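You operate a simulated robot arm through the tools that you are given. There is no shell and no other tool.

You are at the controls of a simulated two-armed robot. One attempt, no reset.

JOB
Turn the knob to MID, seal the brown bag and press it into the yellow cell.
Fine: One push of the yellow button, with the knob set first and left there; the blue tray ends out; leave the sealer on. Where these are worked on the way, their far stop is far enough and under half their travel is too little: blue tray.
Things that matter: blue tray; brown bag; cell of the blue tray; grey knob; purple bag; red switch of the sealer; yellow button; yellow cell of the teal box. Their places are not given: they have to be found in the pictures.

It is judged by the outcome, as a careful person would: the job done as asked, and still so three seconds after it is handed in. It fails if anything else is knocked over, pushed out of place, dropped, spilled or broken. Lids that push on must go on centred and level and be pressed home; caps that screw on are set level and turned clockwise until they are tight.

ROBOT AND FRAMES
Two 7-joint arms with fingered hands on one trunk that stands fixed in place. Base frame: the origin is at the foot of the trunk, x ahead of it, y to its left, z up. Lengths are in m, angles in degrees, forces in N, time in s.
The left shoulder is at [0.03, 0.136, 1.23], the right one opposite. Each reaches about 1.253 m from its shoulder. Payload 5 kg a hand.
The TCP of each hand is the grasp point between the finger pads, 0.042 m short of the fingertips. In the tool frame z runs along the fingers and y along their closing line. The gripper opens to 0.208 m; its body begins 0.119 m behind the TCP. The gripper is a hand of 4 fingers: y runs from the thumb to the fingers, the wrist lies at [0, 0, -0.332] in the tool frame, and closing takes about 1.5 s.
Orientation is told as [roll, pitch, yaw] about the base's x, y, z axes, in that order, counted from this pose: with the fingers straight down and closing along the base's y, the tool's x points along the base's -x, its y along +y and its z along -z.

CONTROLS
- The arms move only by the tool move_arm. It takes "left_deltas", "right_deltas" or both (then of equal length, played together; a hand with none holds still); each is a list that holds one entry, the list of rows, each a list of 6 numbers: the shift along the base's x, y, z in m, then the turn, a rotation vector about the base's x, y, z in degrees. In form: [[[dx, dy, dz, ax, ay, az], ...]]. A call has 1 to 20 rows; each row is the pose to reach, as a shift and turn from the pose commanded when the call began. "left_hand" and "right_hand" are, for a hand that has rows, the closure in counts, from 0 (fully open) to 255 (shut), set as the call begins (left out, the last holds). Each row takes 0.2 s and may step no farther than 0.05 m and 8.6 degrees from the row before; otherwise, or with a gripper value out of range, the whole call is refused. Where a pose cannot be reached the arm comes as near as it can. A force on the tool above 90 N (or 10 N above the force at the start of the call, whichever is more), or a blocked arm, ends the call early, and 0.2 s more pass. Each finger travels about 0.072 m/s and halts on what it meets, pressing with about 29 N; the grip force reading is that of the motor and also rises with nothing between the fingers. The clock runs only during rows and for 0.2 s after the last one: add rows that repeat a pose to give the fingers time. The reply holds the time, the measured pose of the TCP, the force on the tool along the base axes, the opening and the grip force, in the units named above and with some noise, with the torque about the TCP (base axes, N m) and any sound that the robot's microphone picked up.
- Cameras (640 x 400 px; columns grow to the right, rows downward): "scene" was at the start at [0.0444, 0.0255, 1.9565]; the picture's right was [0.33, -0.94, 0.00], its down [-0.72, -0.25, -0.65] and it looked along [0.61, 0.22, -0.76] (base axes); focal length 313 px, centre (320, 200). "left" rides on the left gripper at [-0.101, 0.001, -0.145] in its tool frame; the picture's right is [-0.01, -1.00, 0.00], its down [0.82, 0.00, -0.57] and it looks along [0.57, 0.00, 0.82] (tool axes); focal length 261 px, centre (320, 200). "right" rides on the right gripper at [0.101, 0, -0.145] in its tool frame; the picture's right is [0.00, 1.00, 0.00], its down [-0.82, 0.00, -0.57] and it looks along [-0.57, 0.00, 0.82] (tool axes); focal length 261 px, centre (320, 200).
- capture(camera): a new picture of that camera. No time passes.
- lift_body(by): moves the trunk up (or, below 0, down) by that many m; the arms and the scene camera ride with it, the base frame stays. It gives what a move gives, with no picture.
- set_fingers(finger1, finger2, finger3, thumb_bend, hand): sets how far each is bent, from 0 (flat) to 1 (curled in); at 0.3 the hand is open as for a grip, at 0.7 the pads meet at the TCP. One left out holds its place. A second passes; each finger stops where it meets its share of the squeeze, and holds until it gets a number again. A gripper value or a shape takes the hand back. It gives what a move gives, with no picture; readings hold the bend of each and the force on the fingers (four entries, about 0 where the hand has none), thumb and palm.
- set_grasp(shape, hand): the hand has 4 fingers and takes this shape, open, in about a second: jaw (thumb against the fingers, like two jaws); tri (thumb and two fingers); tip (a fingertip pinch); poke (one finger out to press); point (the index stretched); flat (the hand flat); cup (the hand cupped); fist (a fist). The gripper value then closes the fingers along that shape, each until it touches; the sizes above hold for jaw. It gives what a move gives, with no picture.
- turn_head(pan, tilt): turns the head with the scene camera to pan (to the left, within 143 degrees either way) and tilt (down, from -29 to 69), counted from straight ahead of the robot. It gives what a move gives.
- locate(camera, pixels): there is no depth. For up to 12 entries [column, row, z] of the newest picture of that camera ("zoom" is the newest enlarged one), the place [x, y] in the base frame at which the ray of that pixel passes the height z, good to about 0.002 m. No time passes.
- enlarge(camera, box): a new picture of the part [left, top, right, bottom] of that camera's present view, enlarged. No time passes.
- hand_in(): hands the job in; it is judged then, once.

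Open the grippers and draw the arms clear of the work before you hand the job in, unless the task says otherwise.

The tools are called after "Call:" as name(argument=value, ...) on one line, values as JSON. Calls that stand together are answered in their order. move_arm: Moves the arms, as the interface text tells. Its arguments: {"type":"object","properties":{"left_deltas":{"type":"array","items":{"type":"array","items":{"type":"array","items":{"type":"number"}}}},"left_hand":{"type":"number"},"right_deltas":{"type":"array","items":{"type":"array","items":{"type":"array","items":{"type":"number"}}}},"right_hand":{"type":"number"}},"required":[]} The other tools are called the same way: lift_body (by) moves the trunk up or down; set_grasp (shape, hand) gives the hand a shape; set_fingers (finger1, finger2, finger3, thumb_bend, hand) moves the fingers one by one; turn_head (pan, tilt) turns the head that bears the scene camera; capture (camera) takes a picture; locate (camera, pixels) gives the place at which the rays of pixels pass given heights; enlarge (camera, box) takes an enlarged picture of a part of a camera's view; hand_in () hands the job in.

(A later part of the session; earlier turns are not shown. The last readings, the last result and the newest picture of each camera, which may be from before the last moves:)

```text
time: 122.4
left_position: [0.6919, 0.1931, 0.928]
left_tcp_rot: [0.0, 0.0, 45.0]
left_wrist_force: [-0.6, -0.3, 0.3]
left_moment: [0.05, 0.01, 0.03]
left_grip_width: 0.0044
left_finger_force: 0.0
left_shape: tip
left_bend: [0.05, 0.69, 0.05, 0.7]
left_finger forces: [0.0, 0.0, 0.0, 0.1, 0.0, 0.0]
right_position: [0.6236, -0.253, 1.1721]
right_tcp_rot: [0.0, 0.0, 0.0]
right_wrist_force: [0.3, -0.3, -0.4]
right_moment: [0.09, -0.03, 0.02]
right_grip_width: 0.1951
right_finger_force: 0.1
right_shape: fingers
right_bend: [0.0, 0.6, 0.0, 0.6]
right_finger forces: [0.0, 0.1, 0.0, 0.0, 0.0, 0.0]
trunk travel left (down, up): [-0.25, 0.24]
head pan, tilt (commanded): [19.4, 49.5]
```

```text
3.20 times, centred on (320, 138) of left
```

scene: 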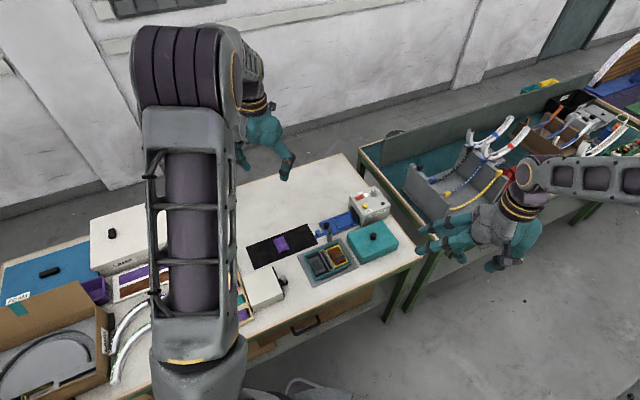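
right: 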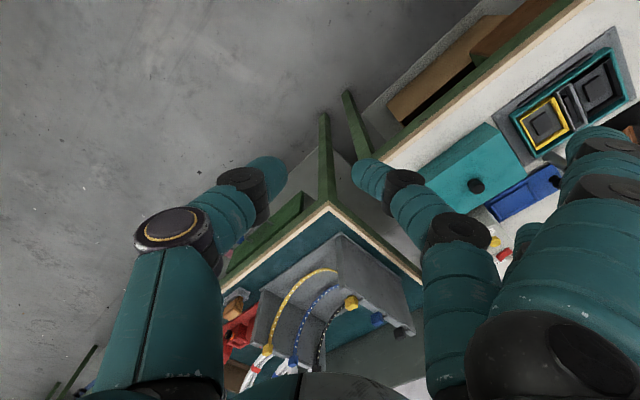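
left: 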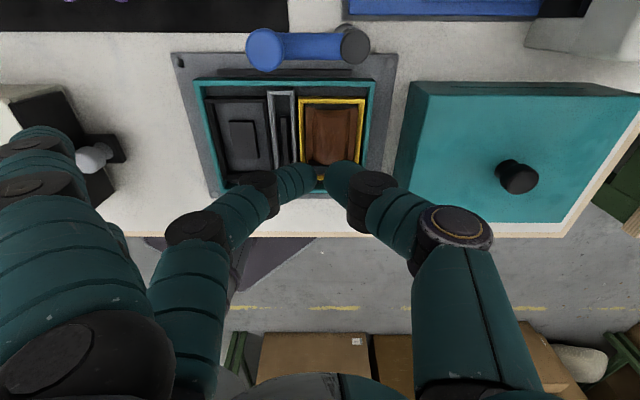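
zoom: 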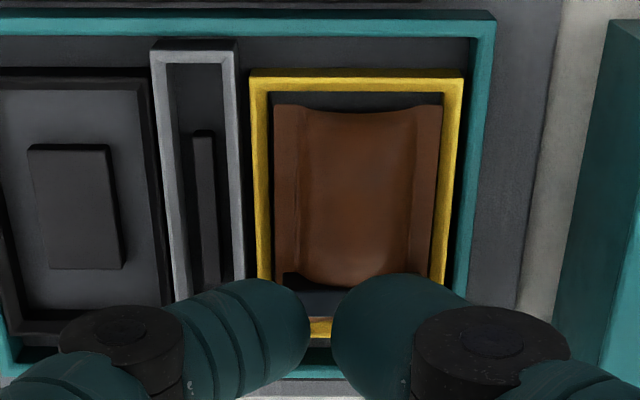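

The thumb tip is over the bag's middle. I shift slightly away from the strip and lower to just above contact.

Call:
move_arm(left_deltas=[[[0.0021, 0.0063, -0.015, 0, 0, 0], [0.0021, 0.0063, -0.03, 0, 0, 0], [0.0021, 0.0063, -0.042, 0, 0, 0], [0.0021, 0.0063, -0.048, 0, 0, 0], [0.0021, 0.0063, -0.051, 0, 0, 0], [0.0021, 0.0063, -0.053, 0, 0, 0], [0.0021, 0.0063, -0.053, 0, 0, 0]]])

Call:
enlarge(camera="left", box=[220, 90, 420, 215])

```text
time: 124.0
left_position: [0.6927, 0.2016, 0.8779]
left_tcp_rot: [-0.1, -0.1, 44.8]
left_wrist_force: [4.1, -4.2, 23.3]
left_moment: [-0.61, -0.27, 0.07]
left_grip_width: 0.0059
left_finger_force: 0.0
left_shape: tip
left_bend: [0.05, 0.69, 0.05, 0.71]
left_finger forces: [0.0, 0.1, 0.0, 0.0, 23.1, 0.0]
right_position: [0.6234, -0.2534, 1.172]
right_tcp_rot: [0.1, -0.1, -0.1]
right_wrist_force: [-1.1, 0.1, 0.3]
right_moment: [-0.01, 0.0, 0.02]
right_grip_width: 0.1954
right_finger_force: 0.0
right_shape: fingers
right_bend: [0.0, 0.6, 0.0, 0.6]
right_finger forces: [0.0, 0.0, 0.0, 0.1, 0.0, 0.0]
trunk travel left (down, up): [-0.25, 0.24]
head pan, tilt (commanded): [19.4, 49.5]
```

```text
3.20 times, centred on (320, 152) of left
```

zoom: 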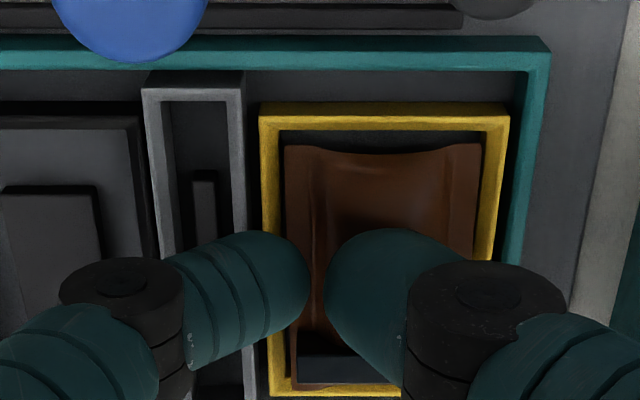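

Contact at 23 N on the bag's centre. I press 3 mm further.

Call:
move_arm(left_deltas=[[[0, 0, -0.001, 0, 0, 0], [0, 0, -0.002, 0, 0, 0], [0, 0, -0.003, 0, 0, 0], [0, 0, -0.003, 0, 0, 0]]])

Call:
enlarge(camera="left", box=[220, 90, 420, 215])

```text
time: 125.0
left_position: [0.693, 0.2021, 0.8769]
left_tcp_rot: [-0.3, -0.3, 44.9]
left_wrist_force: [11.4, -7.2, 55.1]
left_moment: [-1.14, -1.05, 0.22]
left_grip_width: 0.0088
left_finger_force: 0.1
left_shape: tip
left_bend: [0.05, 0.69, 0.05, 0.71]
left_finger forces: [0.0, 0.0, 0.0, 0.0, 54.6, 0.1]
right_position: [0.6228, -0.2542, 1.1724]
right_tcp_rot: [-0.1, -0.1, 0.0]
right_wrist_force: [-0.4, 0.0, 0.4]
right_moment: [-0.02, -0.01, 0.03]
right_grip_width: 0.1952
right_finger_force: 0.1
right_shape: fingers
right_bend: [0.0, 0.6, 0.0, 0.6]
right_finger forces: [0.0, 0.0, 0.1, 0.0, 0.0, 0.0]
trunk travel left (down, up): [-0.25, 0.24]
head pan, tilt (commanded): [19.4, 49.5]
```

```text
3.20 times, centred on (320, 152) of left
```

zoom: 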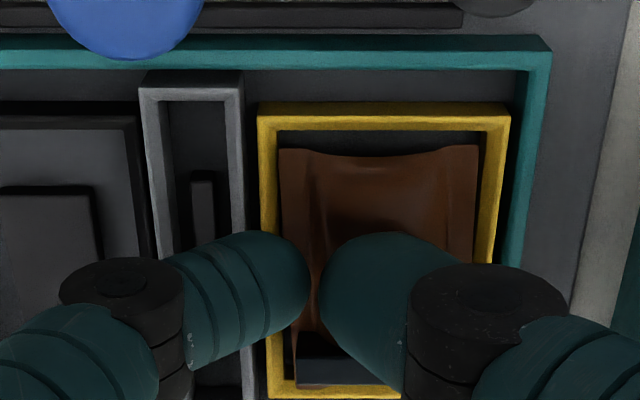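

55 N with hardly any further movement: it is bottomed at the centre. I lift off and look again from the scene camera.

Call:
move_arm(left_deltas=[[[0, 0, 0.005, 0, 0, 0], [0, 0, 0.04, 0, 0, 0], [0, 0, 0.08, 0, 0, 0], [0, 0.03, 0.12, 0, 0, 0], [0, 0.07, 0.15, 0, 0, 0], [0, 0.11, 0.18, 0, 0, 0], [0, 0.15, 0.2, 0, 0, 0], [0, 0.15, 0.2, 0, 0, 0]]])

Call:
enlarge(camera="scene", box=[306, 235, 370, 275])

Call:
capture(camera="left")

Call:
enlarge(camera="scene", box=[322, 238, 354, 270])

```text
time: 126.8
left_position: [0.691, 0.3522, 1.0702]
left_tcp_rot: [0.1, 0.0, 44.9]
left_wrist_force: [0.2, -0.7, 0.1]
left_moment: [0.09, -0.03, 0.0]
left_grip_width: 0.0044
left_finger_force: 0.0
left_shape: tip
left_bend: [0.05, 0.69, 0.05, 0.7]
left_finger forces: [0.0, 0.1, 0.0, 0.0, 0.0, 0.1]
right_position: [0.6236, -0.2547, 1.1724]
right_tcp_rot: [-0.1, 0.0, 0.0]
right_wrist_force: [0.3, -0.9, -0.9]
right_moment: [0.09, -0.01, 0.0]
right_grip_width: 0.1952
right_finger_force: 0.1
right_shape: fingers
right_bend: [0.0, 0.6, 0.0, 0.6]
right_finger forces: [0.0, 0.1, 0.1, 0.1, 0.0, 0.1]
trunk travel left (down, up): [-0.25, 0.24]
head pan, tilt (commanded): [19.4, 49.5]
```

```text
10.00 times, centred on (338, 255) of scene
```

zoom: 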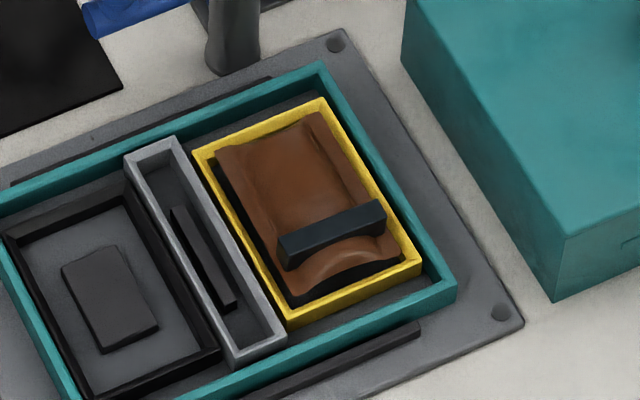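

```text
taken
```

left: 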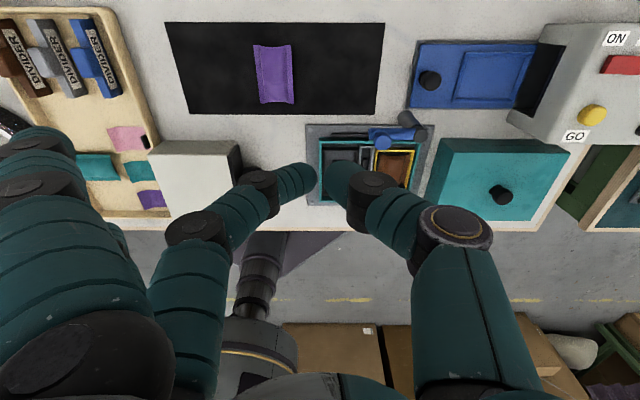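

```text
12.50 times, centred on (338, 254) of scene
```

zoom: 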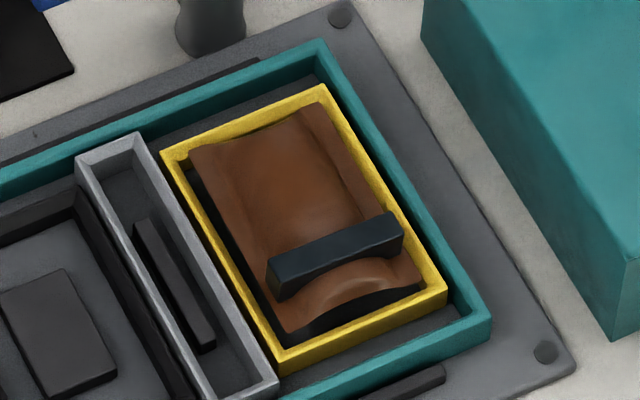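

The flange reads about 4 mm above the rim, i.e. bag base on the cell's pad. To be sure it is level and home, I use the right hand's camera for a low side view along the cell.

Call:
move_arm(right_deltas=[[[-0.01, 0.03, -0.02, 1.7, -4.1, 5.4], [-0.02, 0.06, -0.04, 3.4, -8.3, 10.9], [-0.035, 0.095, -0.065, 5.1, -12.4, 16.3], [-0.05, 0.13, -0.09, 6.9, -16.6, 21.8], [-0.06, 0.165, -0.12, 8.6, -20.7, 27.2], [-0.07, 0.2, -0.15, 10.3, -24.8, 32.6], [-0.08, 0.23, -0.185, 12.0, -29.0, 38.1], [-0.091, 0.26, -0.22, 13.7, -33.1, 43.5], [-0.091, 0.2746, -0.258, 13.7, -33.1, 43.5], [-0.091, 0.2746, -0.258, 13.7, -33.1, 43.5]]])

Call:
capture(camera="right")

```text
time: 129.0
left_position: [0.6915, 0.3524, 1.071]
left_tcp_rot: [0.1, -0.2, 44.9]
left_wrist_force: [0.8, -1.0, 0.4]
left_moment: [0.14, -0.01, 0.01]
left_grip_width: 0.004
left_finger_force: 0.0
left_shape: tip
left_bend: [0.05, 0.69, 0.05, 0.7]
left_finger forces: [0.0, 0.1, 0.0, 0.0, 0.0, 0.0]
right_position: [0.5296, 0.0192, 0.9136]
right_tcp_rot: [-0.2, -35.0, 45.0]
right_wrist_force: [0.2, -0.3, 0.0]
right_moment: [0.08, 0.01, 0.06]
right_grip_width: 0.1948
right_finger_force: 0.1
right_shape: fingers
right_bend: [0.0, 0.6, 0.0, 0.6]
right_finger forces: [0.0, 0.0, 0.0, 0.0, 0.1, 0.0]
trunk travel left (down, up): [-0.25, 0.24]
head pan, tilt (commanded): [19.4, 49.5]
```

```text
taken
```

right: 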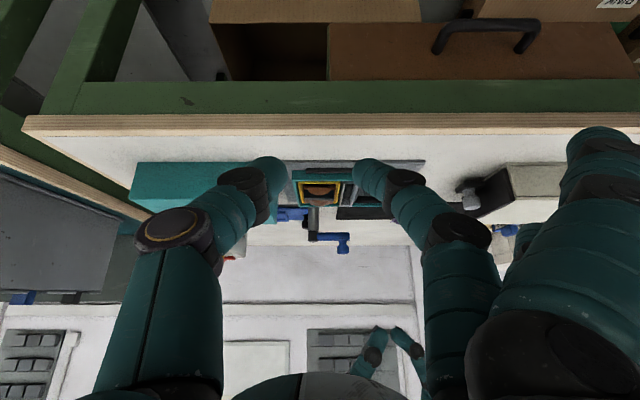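

The cell appears (upside down) at (320,190) between the right hand's fingers. I enlarge it.

Call:
enlarge(camera="right", box=[288, 165, 360, 210])

Call:
enlarge(camera="right", box=[300, 175, 340, 200])

```text
8.89 times, centred on (324, 188) of right
```

zoom: 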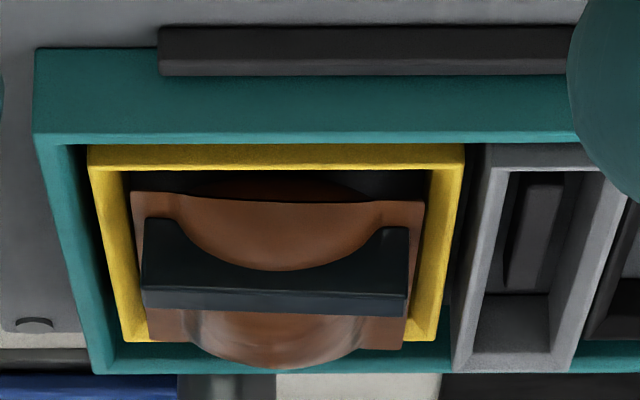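

```text
16.00 times, centred on (320, 188) of right
```

zoom: 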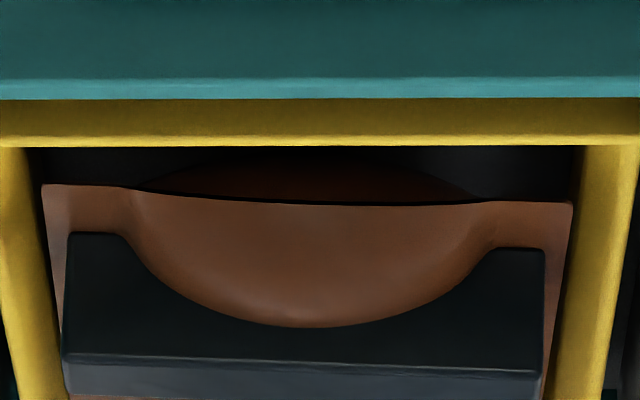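

Side view: the bag is centred in width, nearly level (y+ side ~1.7 mm higher), with its flange about 3–5 mm above the rim. To know whether the pad beneath stops it, I open the left hand and measure the pad height in the twin black cell.

Call:
move_arm(left_deltas=[[[0, -0.01, -0.01, 0, 0, 0], [0, -0.03, -0.02, 0, 0, 0], [0, -0.05, -0.03, 0, 0, 0], [0, -0.05, -0.03, 0, 0, 0], [0, -0.05, -0.03, 0, 0, 0], [0, -0.05, -0.03, 0, 0, 0]]], left_hand=0)

Call:
capture(camera="left")

Call:
enlarge(camera="left", box=[290, 90, 418, 170])

Call:
enlarge(camera="scene", box=[300, 235, 364, 275])

```text
time: 130.4
left_position: [0.6914, 0.3029, 1.0416]
left_tcp_rot: [0.0, 0.1, 45.0]
left_wrist_force: [-0.3, 0.0, 0.7]
left_moment: [-0.03, -0.01, -0.01]
left_grip_width: 0.2035
left_finger_force: 0.1
left_shape: tip
left_bend: [0.05, 0.28, 0.05, 0.28]
left_finger forces: [0.1, 0.1, 0.1, 0.0, 0.0, 0.0]
right_position: [0.529, 0.0202, 0.9147]
right_tcp_rot: [-0.1, -35.0, 45.1]
right_wrist_force: [0.2, -0.2, 0.3]
right_moment: [-0.05, 0.01, -0.02]
right_grip_width: 0.1951
right_finger_force: 0.0
right_shape: fingers
right_bend: [0.0, 0.6, 0.0, 0.6]
right_finger forces: [0.0, 0.0, 0.0, 0.0, 0.0, 0.0]
trunk travel left (down, up): [-0.25, 0.24]
head pan, tilt (commanded): [19.4, 49.5]
```

```text
taken
```

left: 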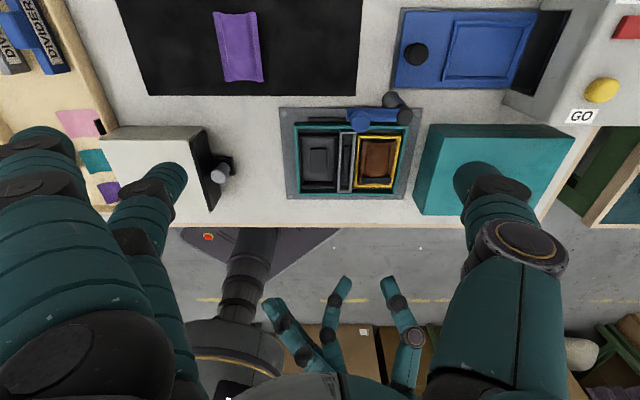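

```text
5.00 times, centred on (354, 130) of left
```

zoom: 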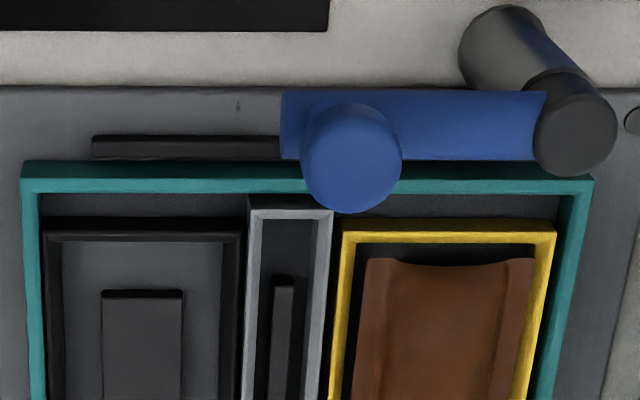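

```text
10.00 times, centred on (332, 255) of scene
```

zoom: 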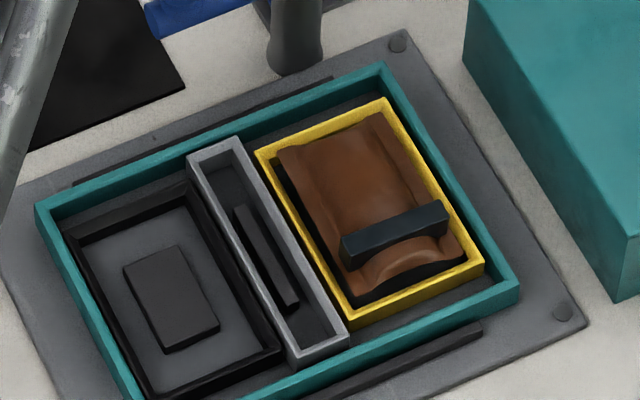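

I triangulate the pad's far corners and the yellow rim's far corners in both views.

Call:
locate(camera="left", pixels=[[310.6, 149.6, 0.81], [326, 149.6, 0.81], [358.6, 136.4, 0.825], [401.2, 136.6, 0.825], [300.4, 136.8, 0.825], [337, 136, 0.825], [363, 142.2, 0.825], [396.6, 142.2, 0.825]])

Call:
locate(camera="zoom", pixels=[[123, 265, 0.81], [178, 245, 0.81], [255, 150, 0.825], [388, 98, 0.825], [68, 232, 0.825], [186, 182, 0.825], [278, 150, 0.825], [380, 112, 0.825]])

```text
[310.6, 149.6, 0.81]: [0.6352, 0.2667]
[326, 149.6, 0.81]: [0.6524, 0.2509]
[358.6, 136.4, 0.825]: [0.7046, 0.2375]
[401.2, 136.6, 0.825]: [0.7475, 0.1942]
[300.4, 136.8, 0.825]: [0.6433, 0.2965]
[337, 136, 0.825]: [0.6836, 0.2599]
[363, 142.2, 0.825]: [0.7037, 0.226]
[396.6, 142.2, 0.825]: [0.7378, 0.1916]
```

```text
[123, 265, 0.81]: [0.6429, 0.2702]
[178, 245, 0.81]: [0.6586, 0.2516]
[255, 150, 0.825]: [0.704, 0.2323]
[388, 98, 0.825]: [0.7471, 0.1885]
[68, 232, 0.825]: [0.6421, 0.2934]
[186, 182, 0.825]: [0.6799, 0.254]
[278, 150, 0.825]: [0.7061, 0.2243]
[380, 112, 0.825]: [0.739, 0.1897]
```

The empty pad top reads ~0.82 (just below the rim), so the bag is already pressed well past it at the centre; only the y+ side is slightly high. I press that side with the thumb tip (contact ~1 cm towards the divider).

Call:
move_arm(left_deltas=[[[-0.003, -0.02, -0.01, 0, 0, 0], [-0.006, -0.05, -0.03, 0, 0, 0], [-0.009, -0.08, -0.06, 0, 0, 0], [-0.0101, -0.0968, -0.09, 0, 0, 0], [-0.0101, -0.0968, -0.114, 0, 0, 0], [-0.0101, -0.0968, -0.114, 0, 0, 0], [-0.0101, -0.0968, -0.114, 0, 0, 0]]], left_hand=250)

Call:
enlarge(camera="left", box=[220, 75, 420, 200])

```text
time: 132.0
left_position: [0.682, 0.2064, 0.9283]
left_tcp_rot: [0.0, 0.0, 45.0]
left_wrist_force: [-0.1, 0.4, -0.5]
left_moment: [-0.02, 0.03, 0.02]
left_grip_width: 0.0046
left_finger_force: 0.0
left_shape: tip
left_bend: [0.05, 0.69, 0.05, 0.7]
left_finger forces: [0.0, 0.0, 0.0, 0.0, 0.2, 0.0]
right_position: [0.5302, 0.0215, 0.9142]
right_tcp_rot: [-0.1, -35.0, 45.0]
right_wrist_force: [-0.1, 0.4, 0.4]
right_moment: [0.0, 0.03, -0.01]
right_grip_width: 0.1951
right_finger_force: 0.0
right_shape: fingers
right_bend: [0.0, 0.6, 0.0, 0.6]
right_finger forces: [0.0, 0.0, 0.0, 0.1, 0.0, 0.0]
trunk travel left (down, up): [-0.25, 0.24]
head pan, tilt (commanded): [19.4, 49.5]
```

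```text
3.20 times, centred on (320, 138) of left
```

zoom: 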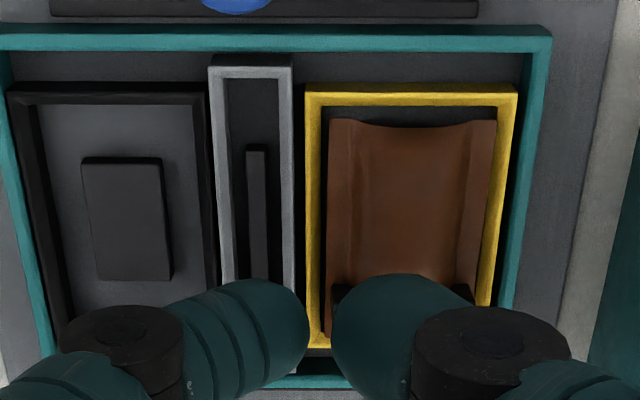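

The thumb tip will land on the y+ half of the bag. I descend and press gently.

Call:
move_arm(left_deltas=[[[0, 0, -0.02, 0, 0, 0], [0, 0, -0.04, 0, 0, 0], [0, 0, -0.049, 0, 0, 0], [0, 0, -0.052, 0, 0, 0], [0, 0, -0.054, 0, 0, 0], [0, 0, -0.054, 0, 0, 0]]])

Call:
enlarge(camera="left", box=[220, 90, 420, 215])

```text
time: 133.4
left_position: [0.6837, 0.2057, 0.8775]
left_tcp_rot: [-0.2, -0.3, 44.9]
left_wrist_force: [8.2, -4.6, 35.7]
left_moment: [-0.69, -0.72, 0.08]
left_grip_width: 0.0069
left_finger_force: 0.1
left_shape: tip
left_bend: [0.05, 0.69, 0.05, 0.71]
left_finger forces: [0.0, 0.1, 0.1, 0.0, 35.0, 0.0]
right_position: [0.5292, 0.0214, 0.9155]
right_tcp_rot: [0.0, -34.9, 45.0]
right_wrist_force: [0.3, -0.4, 0.2]
right_moment: [0.02, 0.0, -0.03]
right_grip_width: 0.1949
right_finger_force: 0.0
right_shape: fingers
right_bend: [0.0, 0.6, 0.0, 0.6]
right_finger forces: [0.0, 0.0, 0.0, 0.1, 0.1, 0.1]
trunk travel left (down, up): [-0.25, 0.24]
head pan, tilt (commanded): [19.4, 49.5]
```

```text
3.20 times, centred on (320, 152) of left
```

zoom: 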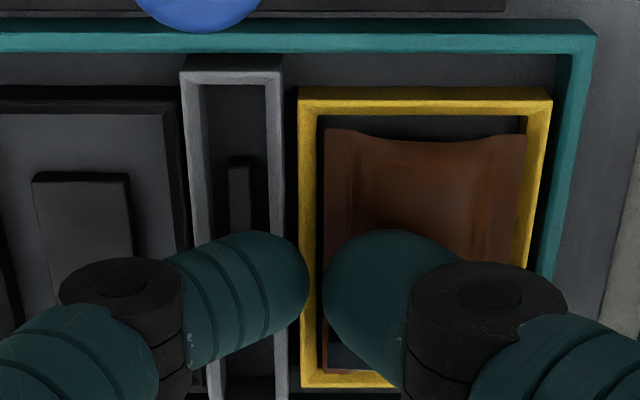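

36 N applied on the y+ half. I lift and check the side view with the right camera.

Call:
move_arm(left_deltas=[[[0, 0, 0.005, 0, 0, 0], [0, 0, 0.04, 0, 0, 0], [0, 0.01, 0.08, 0, 0, 0], [0, 0.04, 0.12, 0, 0, 0], [0, 0.08, 0.15, 0, 0, 0], [0, 0.08, 0.15, 0, 0, 0]]])

Call:
enlarge(camera="right", box=[300, 175, 340, 200])

Call:
enlarge(camera="scene", box=[306, 235, 370, 275])

```text
time: 134.8
left_position: [0.6802, 0.286, 1.0232]
left_tcp_rot: [0.2, 0.0, 44.8]
left_wrist_force: [-0.2, 0.3, 0.4]
left_moment: [0.06, 0.02, -0.01]
left_grip_width: 0.0043
left_finger_force: 0.1
left_shape: tip
left_bend: [0.05, 0.69, 0.05, 0.7]
left_finger forces: [0.1, 0.0, 0.0, 0.1, 0.1, 0.0]
right_position: [0.5307, 0.0193, 0.9137]
right_tcp_rot: [-0.1, -35.0, 44.9]
right_wrist_force: [1.2, -0.4, -0.1]
right_moment: [0.05, 0.04, 0.02]
right_grip_width: 0.1951
right_finger_force: 0.0
right_shape: fingers
right_bend: [0.0, 0.6, 0.0, 0.6]
right_finger forces: [0.0, 0.0, 0.0, 0.0, 0.1, 0.1]
trunk travel left (down, up): [-0.25, 0.24]
head pan, tilt (commanded): [19.4, 49.5]
```

```text
16.00 times, centred on (320, 188) of right
```

zoom: 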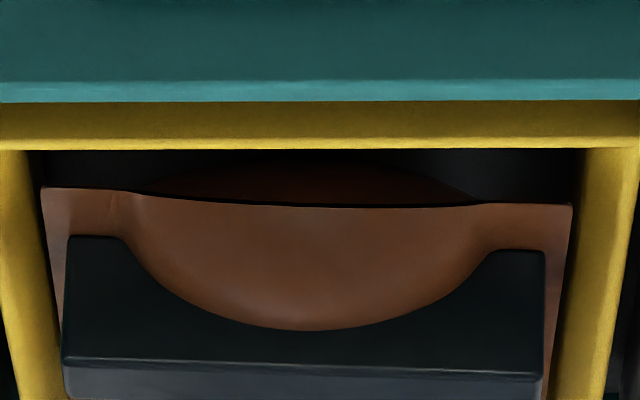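

```text
10.00 times, centred on (338, 255) of scene
```

zoom: 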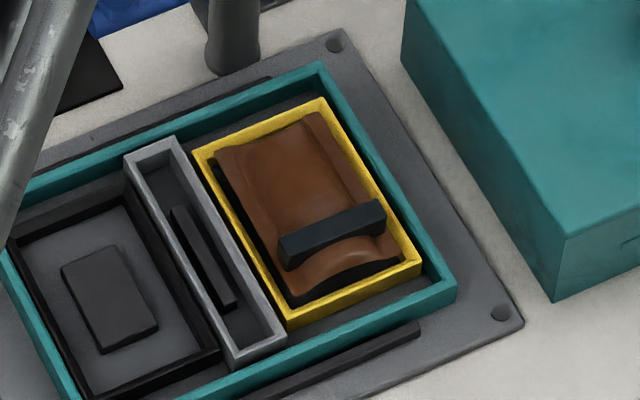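

The profile is unchanged, so the bag is stably seated. To make sure it really reaches its pad, I shift the right camera to see the empty black cell's pad from the same low angle.

Call:
move_arm(right_deltas=[[[-0.015, 0.015, 0, 0, 0, 0], [-0.035, 0.035, 0, 0, 0, 0], [-0.05, 0.05, 0, 0, 0, 0], [-0.05, 0.05, 0, 0, 0, 0]]])

Call:
capture(camera="right")

Call:
enlarge(camera="right", box=[280, 165, 360, 215])

```text
time: 135.8
left_position: [0.6823, 0.2842, 1.0227]
left_tcp_rot: [0.0, 0.0, 44.9]
left_wrist_force: [-1.3, -0.2, 0.3]
left_moment: [0.02, 0.02, 0.01]
left_grip_width: 0.0045
left_finger_force: 0.1
left_shape: tip
left_bend: [0.05, 0.69, 0.05, 0.7]
left_finger forces: [0.0, 0.1, 0.0, 0.1, 0.1, 0.0]
right_position: [0.4793, 0.0701, 0.9129]
right_tcp_rot: [-0.1, -35.0, 44.9]
right_wrist_force: [0.8, 0.1, -0.5]
right_moment: [0.05, 0.04, 0.02]
right_grip_width: 0.1952
right_finger_force: 0.1
right_shape: fingers
right_bend: [0.0, 0.6, 0.0, 0.6]
right_finger forces: [0.0, 0.1, 0.1, 0.0, 0.0, 0.1]
trunk travel left (down, up): [-0.25, 0.24]
head pan, tilt (commanded): [19.4, 49.5]
```

```text
taken
```

right: 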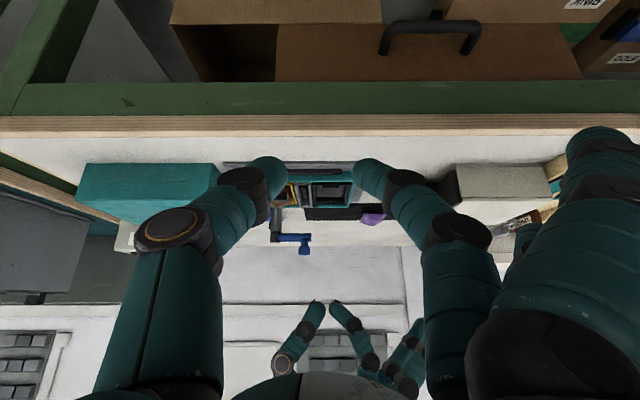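

```text
8.00 times, centred on (320, 190) of right
```

zoom: 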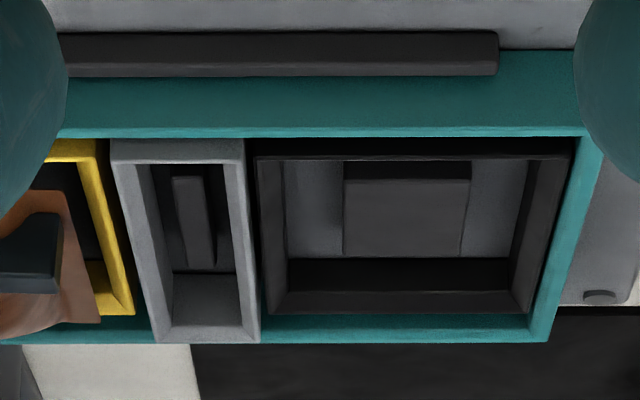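

The empty pad is almost flush with its rim, so the bag must have been pushed down onto it. For a thorough seating I press once more near the far end (~35–40 N), then on the strip end.

Call:
move_arm(left_deltas=[[[0.005, -0.01, -0.02, 0, 0, 0], [0.01, -0.03, -0.05, 0, 0, 0], [0.015, -0.05, -0.08, 0, 0, 0], [0.0198, -0.0745, -0.1, 0, 0, 0], [0.0198, -0.0745, -0.13, 0, 0, 0], [0.0198, -0.0745, -0.14, 0, 0, 0], [0.0198, -0.0745, -0.146, 0, 0, 0], [0.0198, -0.0745, -0.146, 0, 0, 0]]])

Call:
enlarge(camera="left", box=[220, 90, 420, 215])

```text
time: 137.6
left_position: [0.7086, 0.2197, 0.8896]
left_tcp_rot: [-1.1, -0.3, 46.0]
left_wrist_force: [-0.1, -0.2, 0.2]
left_moment: [0.02, -0.01, -0.05]
left_grip_width: 0.0044
left_finger_force: 0.0
left_shape: tip
left_bend: [0.05, 0.69, 0.05, 0.7]
left_finger forces: [0.0, 0.1, 0.0, 0.0, 0.1, 0.1]
right_position: [0.4858, 0.0362, 0.9024]
right_tcp_rot: [1.0, -33.9, 40.2]
right_wrist_force: [0.4, 0.6, -0.2]
right_moment: [-0.04, -0.01, 0.0]
right_grip_width: 0.1952
right_finger_force: 0.0
right_shape: fingers
right_bend: [0.0, 0.6, 0.0, 0.6]
right_finger forces: [0.0, 0.0, 0.0, 0.0, 0.0, 0.0]
trunk travel left (down, up): [-0.25, 0.24]
head pan, tilt (commanded): [19.4, 49.5]
```

```text
3.20 times, centred on (320, 152) of left
```

zoom: 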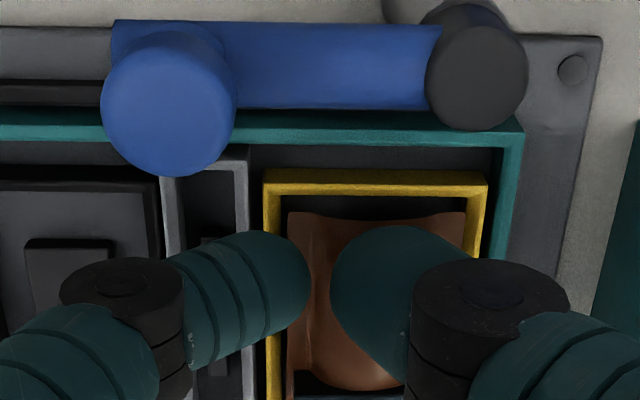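

The right arm got nudged (its pose shifted by a few cm) — the two arms' links are touching. I back the left hand out along its path first.

Call:
move_arm(left_deltas=[[[0, 0, 0.02, 0, 0, 0], [0, 0.005, 0.05, 0, 0, 0], [-0.005, 0.0245, 0.07, 0, 0, 0], [-0.01, 0.0445, 0.1, 0, 0, 0], [-0.015, 0.0645, 0.13, 0, 0, 0], [-0.0198, 0.0745, 0.146, 0, 0, 0], [-0.0198, 0.0745, 0.146, 0, 0, 0]]])

Call:
capture(camera="scene")

```text
time: 139.2
left_position: [0.6803, 0.2858, 1.0269]
left_tcp_rot: [0.1, 0.0, 44.8]
left_wrist_force: [1.1, -1.2, 0.6]
left_moment: [0.03, 0.03, 0.01]
left_grip_width: 0.0042
left_finger_force: 0.1
left_shape: tip
left_bend: [0.05, 0.69, 0.05, 0.7]
left_finger forces: [0.0, 0.0, 0.0, 0.1, 0.0, 0.0]
right_position: [0.4789, 0.0704, 0.9139]
right_tcp_rot: [0.0, -34.9, 45.1]
right_wrist_force: [0.8, -1.0, 0.4]
right_moment: [0.04, 0.05, 0.03]
right_grip_width: 0.195
right_finger_force: 0.0
right_shape: fingers
right_bend: [0.0, 0.6, 0.0, 0.6]
right_finger forces: [0.0, 0.0, 0.0, 0.0, 0.0, 0.0]
trunk travel left (down, up): [-0.25, 0.24]
head pan, tilt (commanded): [19.4, 49.5]
```

```text
taken
```

scene: 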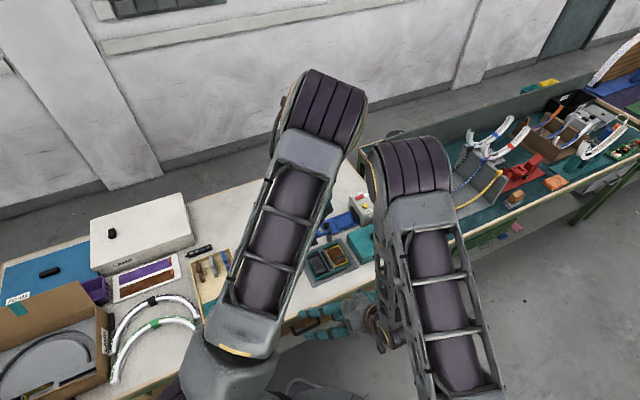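

Both arms are back at their commanded poses. I now park the right arm well away on its own side before continuing.

Call:
move_arm(right_deltas=[[[0.015, -0.03, 0.01, 0, 0, 0], [0.03, -0.06, 0.03, -1.7, 4.1, -5.4], [0.045, -0.09, 0.055, -3.4, 8.3, -10.9], [0.06, -0.12, 0.08, -5.1, 12.4, -16.3], [0.07, -0.155, 0.11, -6.9, 16.6, -21.8], [0.08, -0.19, 0.14, -8.6, 20.7, -27.2], [0.09, -0.225, 0.17, -10.3, 24.8, -32.6], [0.1, -0.26, 0.2, -12.0, 29.0, -38.1], [0.11, -0.295, 0.23, -13.7, 33.1, -43.5], [0.12, -0.33, 0.258, -13.7, 33.1, -43.5], [0.12, -0.37, 0.258, -13.7, 33.1, -43.5], [0.12, -0.37, 0.258, -13.7, 33.1, -43.5]]])

Call:
capture(camera="scene")

Call:
enlarge(camera="scene", box=[306, 235, 370, 275])

```text
time: 141.8
left_position: [0.6806, 0.2886, 1.0266]
left_tcp_rot: [0.1, 0.0, 45.0]
left_wrist_force: [0.2, 0.9, -0.8]
left_moment: [-0.1, -0.04, -0.03]
left_grip_width: 0.0042
left_finger_force: 0.0
left_shape: tip
left_bend: [0.05, 0.69, 0.05, 0.7]
left_finger forces: [0.0, 0.1, 0.1, 0.0, 0.0, 0.0]
right_position: [0.5996, -0.2951, 1.1736]
right_tcp_rot: [-0.1, 0.0, 0.1]
right_wrist_force: [-0.6, 0.4, 0.7]
right_moment: [-0.1, -0.04, 0.0]
right_grip_width: 0.1951
right_finger_force: 0.1
right_shape: fingers
right_bend: [0.0, 0.6, 0.0, 0.6]
right_finger forces: [0.0, 0.0, 0.0, 0.1, 0.1, 0.0]
trunk travel left (down, up): [-0.25, 0.24]
head pan, tilt (commanded): [19.4, 49.5]
```

```text
taken
```

scene: 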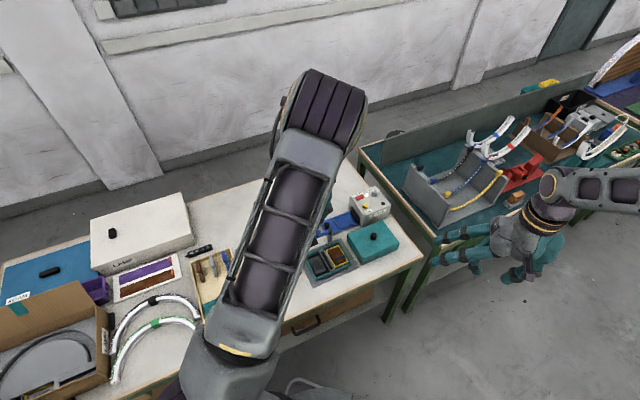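

```text
10.00 times, centred on (338, 255) of scene
```

zoom: 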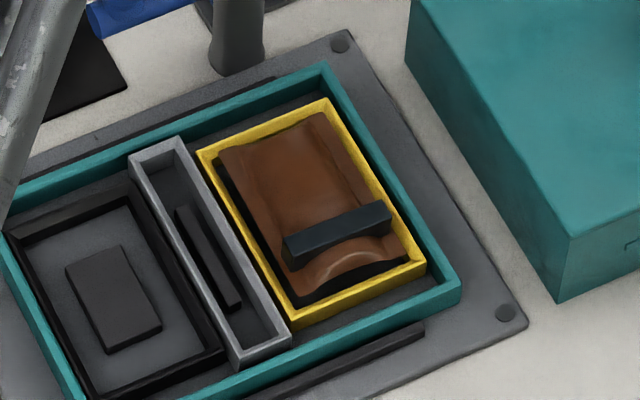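

Right arm parked, scene intact. Now I repeat the far-end press with only the left arm near the work.

Call:
move_arm(left_deltas=[[[0.005, -0.01, -0.02, 0, 0, 0], [0.01, -0.03, -0.05, 0, 0, 0], [0.015, -0.05, -0.08, 0, 0, 0], [0.0199, -0.0745, -0.1, 0, 0, 0], [0.0199, -0.0745, -0.13, 0, 0, 0], [0.0199, -0.0745, -0.142, 0, 0, 0], [0.0199, -0.0745, -0.142, 0, 0, 0]]])

Call:
move_arm(left_deltas=[[[0, 0, -0.002, 0, 0, 0], [0, 0, -0.004, 0, 0, 0], [0, 0, -0.006, 0, 0, 0], [0, 0, -0.008, 0, 0, 0]]])

Call:
enlarge(camera="left", box=[220, 90, 420, 215])

```text
time: 143.4
left_position: [0.703, 0.2118, 0.8821]
left_tcp_rot: [0.0, 0.0, 45.0]
left_wrist_force: [1.1, 0.2, 0.4]
left_moment: [-0.02, -0.01, 0.02]
left_grip_width: 0.004
left_finger_force: 0.0
left_shape: tip
left_bend: [0.05, 0.69, 0.05, 0.7]
left_finger forces: [0.0, 0.1, 0.0, 0.0, 0.0, 0.0]
right_position: [0.6006, -0.2966, 1.173]
right_tcp_rot: [0.0, 0.0, 0.0]
right_wrist_force: [-0.3, -0.5, -0.1]
right_moment: [-0.03, 0.05, 0.01]
right_grip_width: 0.1952
right_finger_force: 0.1
right_shape: fingers
right_bend: [0.0, 0.6, 0.0, 0.6]
right_finger forces: [0.1, 0.1, 0.0, 0.0, 0.0, 0.0]
trunk travel left (down, up): [-0.25, 0.24]
head pan, tilt (commanded): [19.4, 49.5]
```

```text
time: 144.4
left_position: [0.7042, 0.2108, 0.8781]
left_tcp_rot: [-0.1, -0.2, 44.9]
left_wrist_force: [3.1, -3.0, 20.8]
left_moment: [-0.5, -0.22, 0.03]
left_grip_width: 0.0055
left_finger_force: 0.0
left_shape: tip
left_bend: [0.05, 0.69, 0.05, 0.71]
left_finger forces: [0.0, 0.0, 0.1, 0.1, 20.8, 0.0]
right_position: [0.5988, -0.2962, 1.1738]
right_tcp_rot: [0.0, -0.1, 0.0]
right_wrist_force: [-0.6, -0.5, 0.2]
right_moment: [0.0, 0.01, 0.0]
right_grip_width: 0.1952
right_finger_force: 0.0
right_shape: fingers
right_bend: [0.0, 0.6, 0.0, 0.6]
right_finger forces: [0.0, 0.0, 0.0, 0.1, 0.0, 0.0]
trunk travel left (down, up): [-0.25, 0.24]
head pan, tilt (commanded): [19.4, 49.5]
```

```text
3.20 times, centred on (320, 152) of left
```

zoom: 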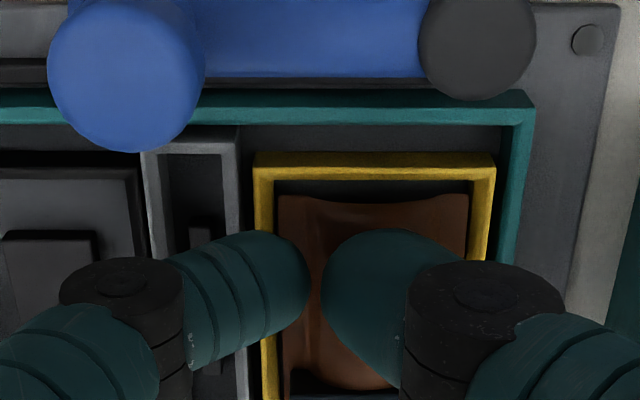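

Contact 21 N at the far end. I push a little more here (to ~40 N), then lift.

Call:
move_arm(left_deltas=[[[0, 0, -0.001, 0, 0, 0], [0, 0, -0.002, 0, 0, 0], [0, 0, -0.003, 0, 0, 0], [0, 0, -0.003, 0, 0, 0]]])

Call:
move_arm(left_deltas=[[[0, 0, 0.006, 0, 0, 0], [0, 0, 0.03, 0, 0, 0], [0, 0, 0.07, 0, 0, 0], [0, 0, 0.1, 0, 0, 0], [0, 0, 0.1, 0, 0, 0]]])

Call:
set_fingers(hand="left", finger1=0.68, finger2=0.68, finger3=0.0, thumb_bend=0.68)

Call:
capture(camera="left")

```text
time: 145.4
left_position: [0.7042, 0.2092, 0.8759]
left_tcp_rot: [-0.3, -0.3, 44.9]
left_wrist_force: [14.2, -7.1, 56.0]
left_moment: [-1.34, -0.84, 0.18]
left_grip_width: 0.0085
left_finger_force: 0.0
left_shape: tip
left_bend: [0.05, 0.69, 0.05, 0.71]
left_finger forces: [0.0, 0.1, 0.0, 0.1, 56.2, 0.0]
right_position: [0.5976, -0.2969, 1.174]
right_tcp_rot: [0.1, -0.1, 0.1]
right_wrist_force: [-0.3, -0.9, -0.4]
right_moment: [0.0, 0.0, 0.0]
right_grip_width: 0.1951
right_finger_force: 0.1
right_shape: fingers
right_bend: [0.0, 0.6, 0.0, 0.6]
right_finger forces: [0.0, 0.0, 0.0, 0.0, 0.1, 0.1]
trunk travel left (down, up): [-0.25, 0.24]
head pan, tilt (commanded): [19.4, 49.5]
```

```text
time: 146.6
left_position: [0.7, 0.2117, 0.9687]
left_tcp_rot: [0.1, 0.0, 45.0]
left_wrist_force: [0.0, -0.5, -0.2]
left_moment: [0.01, -0.03, 0.04]
left_grip_width: 0.0043
left_finger_force: 0.0
left_shape: tip
left_bend: [0.05, 0.69, 0.05, 0.7]
left_finger forces: [0.1, 0.1, 0.0, 0.1, 0.0, 0.0]
right_position: [0.5992, -0.2951, 1.1731]
right_tcp_rot: [0.0, -0.1, 0.1]
right_wrist_force: [0.0, 0.6, -0.4]
right_moment: [0.02, 0.0, 0.01]
right_grip_width: 0.1951
right_finger_force: 0.1
right_shape: fingers
right_bend: [0.0, 0.6, 0.0, 0.6]
right_finger forces: [0.0, 0.0, 0.0, 0.0, 0.1, 0.1]
trunk travel left (down, up): [-0.25, 0.24]
head pan, tilt (commanded): [19.4, 49.5]
```

```text
time: 147.6
left_position: [0.6998, 0.2118, 0.9703]
left_tcp_rot: [0.0, -0.1, 44.9]
left_wrist_force: [0.2, -1.0, 0.4]
left_moment: [0.02, -0.03, 0.01]
left_grip_width: 0.0384
left_finger_force: 0.1
left_shape: fingers
left_bend: [0.68, 0.68, 0.0, 0.68]
left_finger forces: [0.0, 0.1, 0.1, 0.1, 0.0, 0.0]
right_position: [0.5998, -0.2964, 1.1733]
right_tcp_rot: [0.0, 0.0, -0.1]
right_wrist_force: [-0.7, 0.5, 0.7]
right_moment: [0.01, 0.02, -0.02]
right_grip_width: 0.195
right_finger_force: 0.0
right_shape: fingers
right_bend: [0.0, 0.6, 0.0, 0.6]
right_finger forces: [0.0, 0.0, 0.0, 0.0, 0.1, 0.0]
trunk travel left (down, up): [-0.25, 0.24]
head pan, tilt (commanded): [19.4, 49.5]
```

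```text
taken
```

left: 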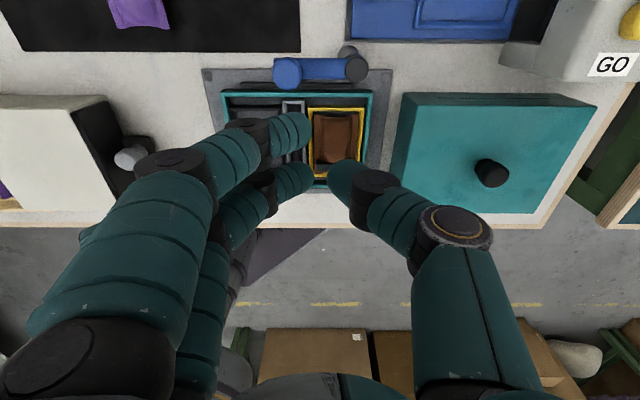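

Finger 1 is on the far side, finger 3 is out of the way of the strip. First I check the bag in this view.

Call:
enlarge(camera="left", box=[270, 85, 398, 165])

Call:
enlarge(camera="scene", box=[306, 235, 370, 275])

```text
5.00 times, centred on (334, 125) of left
```

zoom: 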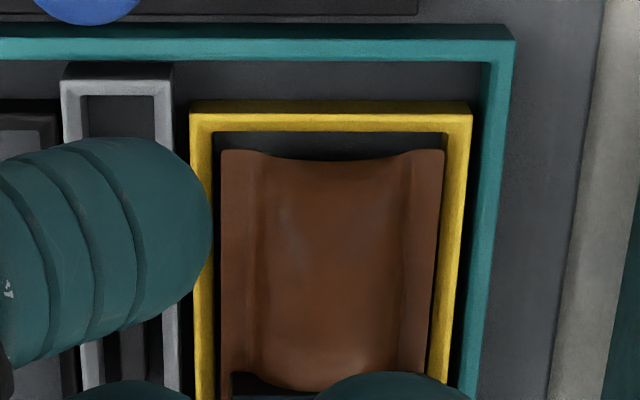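

```text
10.00 times, centred on (338, 255) of scene
```

zoom: 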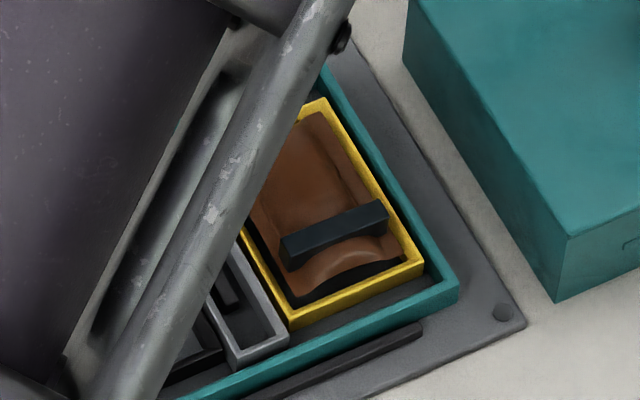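

The bag is evenly placed in the cell. I now press with three digits together over the centre (away from the strip), moving above it first.

Call:
move_arm(left_deltas=[[[-0.003, -0.01, -0.01, 0, 0, 0], [-0.0066, -0.0217, -0.03, 0, 0, 0], [-0.0099, -0.0325, -0.05, 0, 0, 0], [-0.0099, -0.0325, -0.07, 0, 0, 0], [-0.0099, -0.0325, -0.085, 0, 0, 0], [-0.0099, -0.0325, -0.085, 0, 0, 0]]])

Call:
enlarge(camera="left", box=[220, 90, 420, 215])

```text
time: 149.0
left_position: [0.6908, 0.1775, 0.8849]
left_tcp_rot: [0.0, 0.0, 45.0]
left_wrist_force: [-0.2, 0.6, -0.9]
left_moment: [-0.01, -0.04, -0.02]
left_grip_width: 0.0384
left_finger_force: 0.0
left_shape: fingers
left_bend: [0.68, 0.68, 0.0, 0.68]
left_finger forces: [0.1, 0.0, 0.1, 0.0, 0.1, 0.0]
right_position: [0.6009, -0.296, 1.1731]
right_tcp_rot: [0.1, 0.0, 0.0]
right_wrist_force: [-0.7, 0.3, 0.3]
right_moment: [0.01, -0.01, 0.01]
right_grip_width: 0.1951
right_finger_force: 0.1
right_shape: fingers
right_bend: [0.0, 0.6, 0.0, 0.6]
right_finger forces: [0.0, 0.1, 0.0, 0.1, 0.0, 0.1]
trunk travel left (down, up): [-0.25, 0.24]
head pan, tilt (commanded): [19.4, 49.5]
```

```text
3.20 times, centred on (320, 152) of left
```

zoom: 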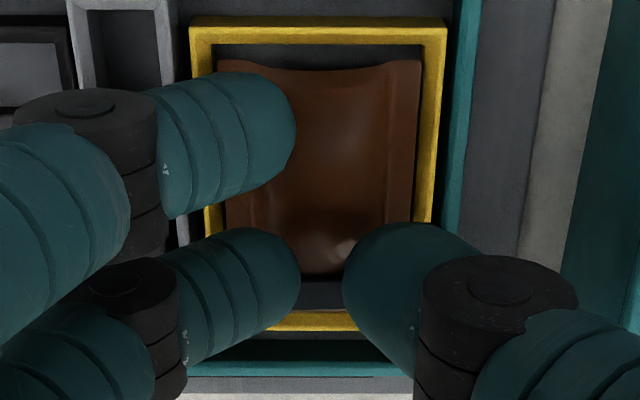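

The digits hover over the bag clear of the strip. I press down in small rows, aiming for a firm push.

Call:
move_arm(left_deltas=[[[0, 0, -0.003, 0, 0, 0], [0, 0, -0.006, 0, 0, 0], [0, 0, -0.009, 0, 0, 0], [0, 0, -0.011, 0, 0, 0], [0, 0, -0.011, 0, 0, 0]]])

Call:
enlarge(camera="left", box=[220, 90, 420, 215])

```text
time: 150.2
left_position: [0.6918, 0.1784, 0.8789]
left_tcp_rot: [-0.2, -0.2, 45.1]
left_wrist_force: [-2.0, 3.2, 41.8]
left_moment: [0.58, -0.01, 0.09]
left_grip_width: 0.0379
left_finger_force: 21.2
left_shape: fingers
left_bend: [0.68, 0.68, 0.0, 0.68]
left_finger forces: [14.5, 15.5, 0.0, 0.0, 13.2, 0.1]
right_position: [0.5972, -0.2969, 1.1733]
right_tcp_rot: [-0.1, 0.1, -0.1]
right_wrist_force: [0.5, 0.0, 0.6]
right_moment: [-0.01, 0.0, 0.01]
right_grip_width: 0.1949
right_finger_force: 0.1
right_shape: fingers
right_bend: [0.0, 0.6, 0.0, 0.6]
right_finger forces: [0.0, 0.0, 0.0, 0.0, 0.0, 0.0]
trunk travel left (down, up): [-0.25, 0.24]
head pan, tilt (commanded): [19.4, 49.5]
```

```text
3.20 times, centred on (320, 152) of left
```

zoom: 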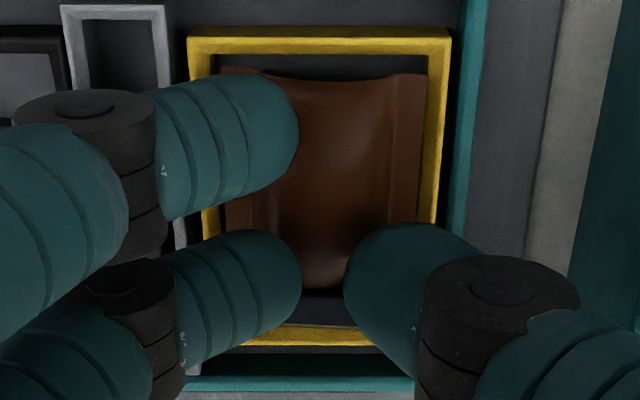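

Load is now well shared (14.5/15.5/13.2 N). I press further to roughly 75 N.

Call:
move_arm(left_deltas=[[[0, 0, -0.001, 0, 0, 0], [0, 0, -0.002, 0, 0, 0], [0, 0, -0.002, 0, 0, 0]]])

Call:
enlarge(camera="left", box=[220, 90, 420, 215])

```text
time: 151.0
left_position: [0.6907, 0.1782, 0.8782]
left_tcp_rot: [-0.2, -0.4, 45.0]
left_wrist_force: [-1.7, 5.0, 70.1]
left_moment: [0.66, -0.25, 0.08]
left_grip_width: 0.0383
left_finger_force: 36.0
left_shape: fingers
left_bend: [0.67, 0.71, 0.0, 0.68]
left_finger forces: [21.2, 23.6, 0.0, 0.0, 27.3, 0.1]
right_position: [0.5966, -0.2957, 1.175]
right_tcp_rot: [0.0, -0.2, 0.0]
right_wrist_force: [-0.3, -0.7, 0.0]
right_moment: [-0.01, -0.03, 0.05]
right_grip_width: 0.195
right_finger_force: 0.1
right_shape: fingers
right_bend: [0.0, 0.6, 0.0, 0.6]
right_finger forces: [0.0, 0.1, 0.0, 0.0, 0.0, 0.0]
trunk travel left (down, up): [-0.25, 0.24]
head pan, tilt (commanded): [19.4, 49.5]
```

```text
3.20 times, centred on (320, 152) of left
```

zoom: 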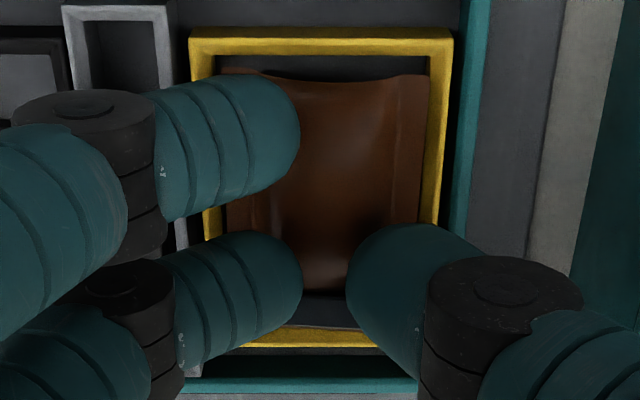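

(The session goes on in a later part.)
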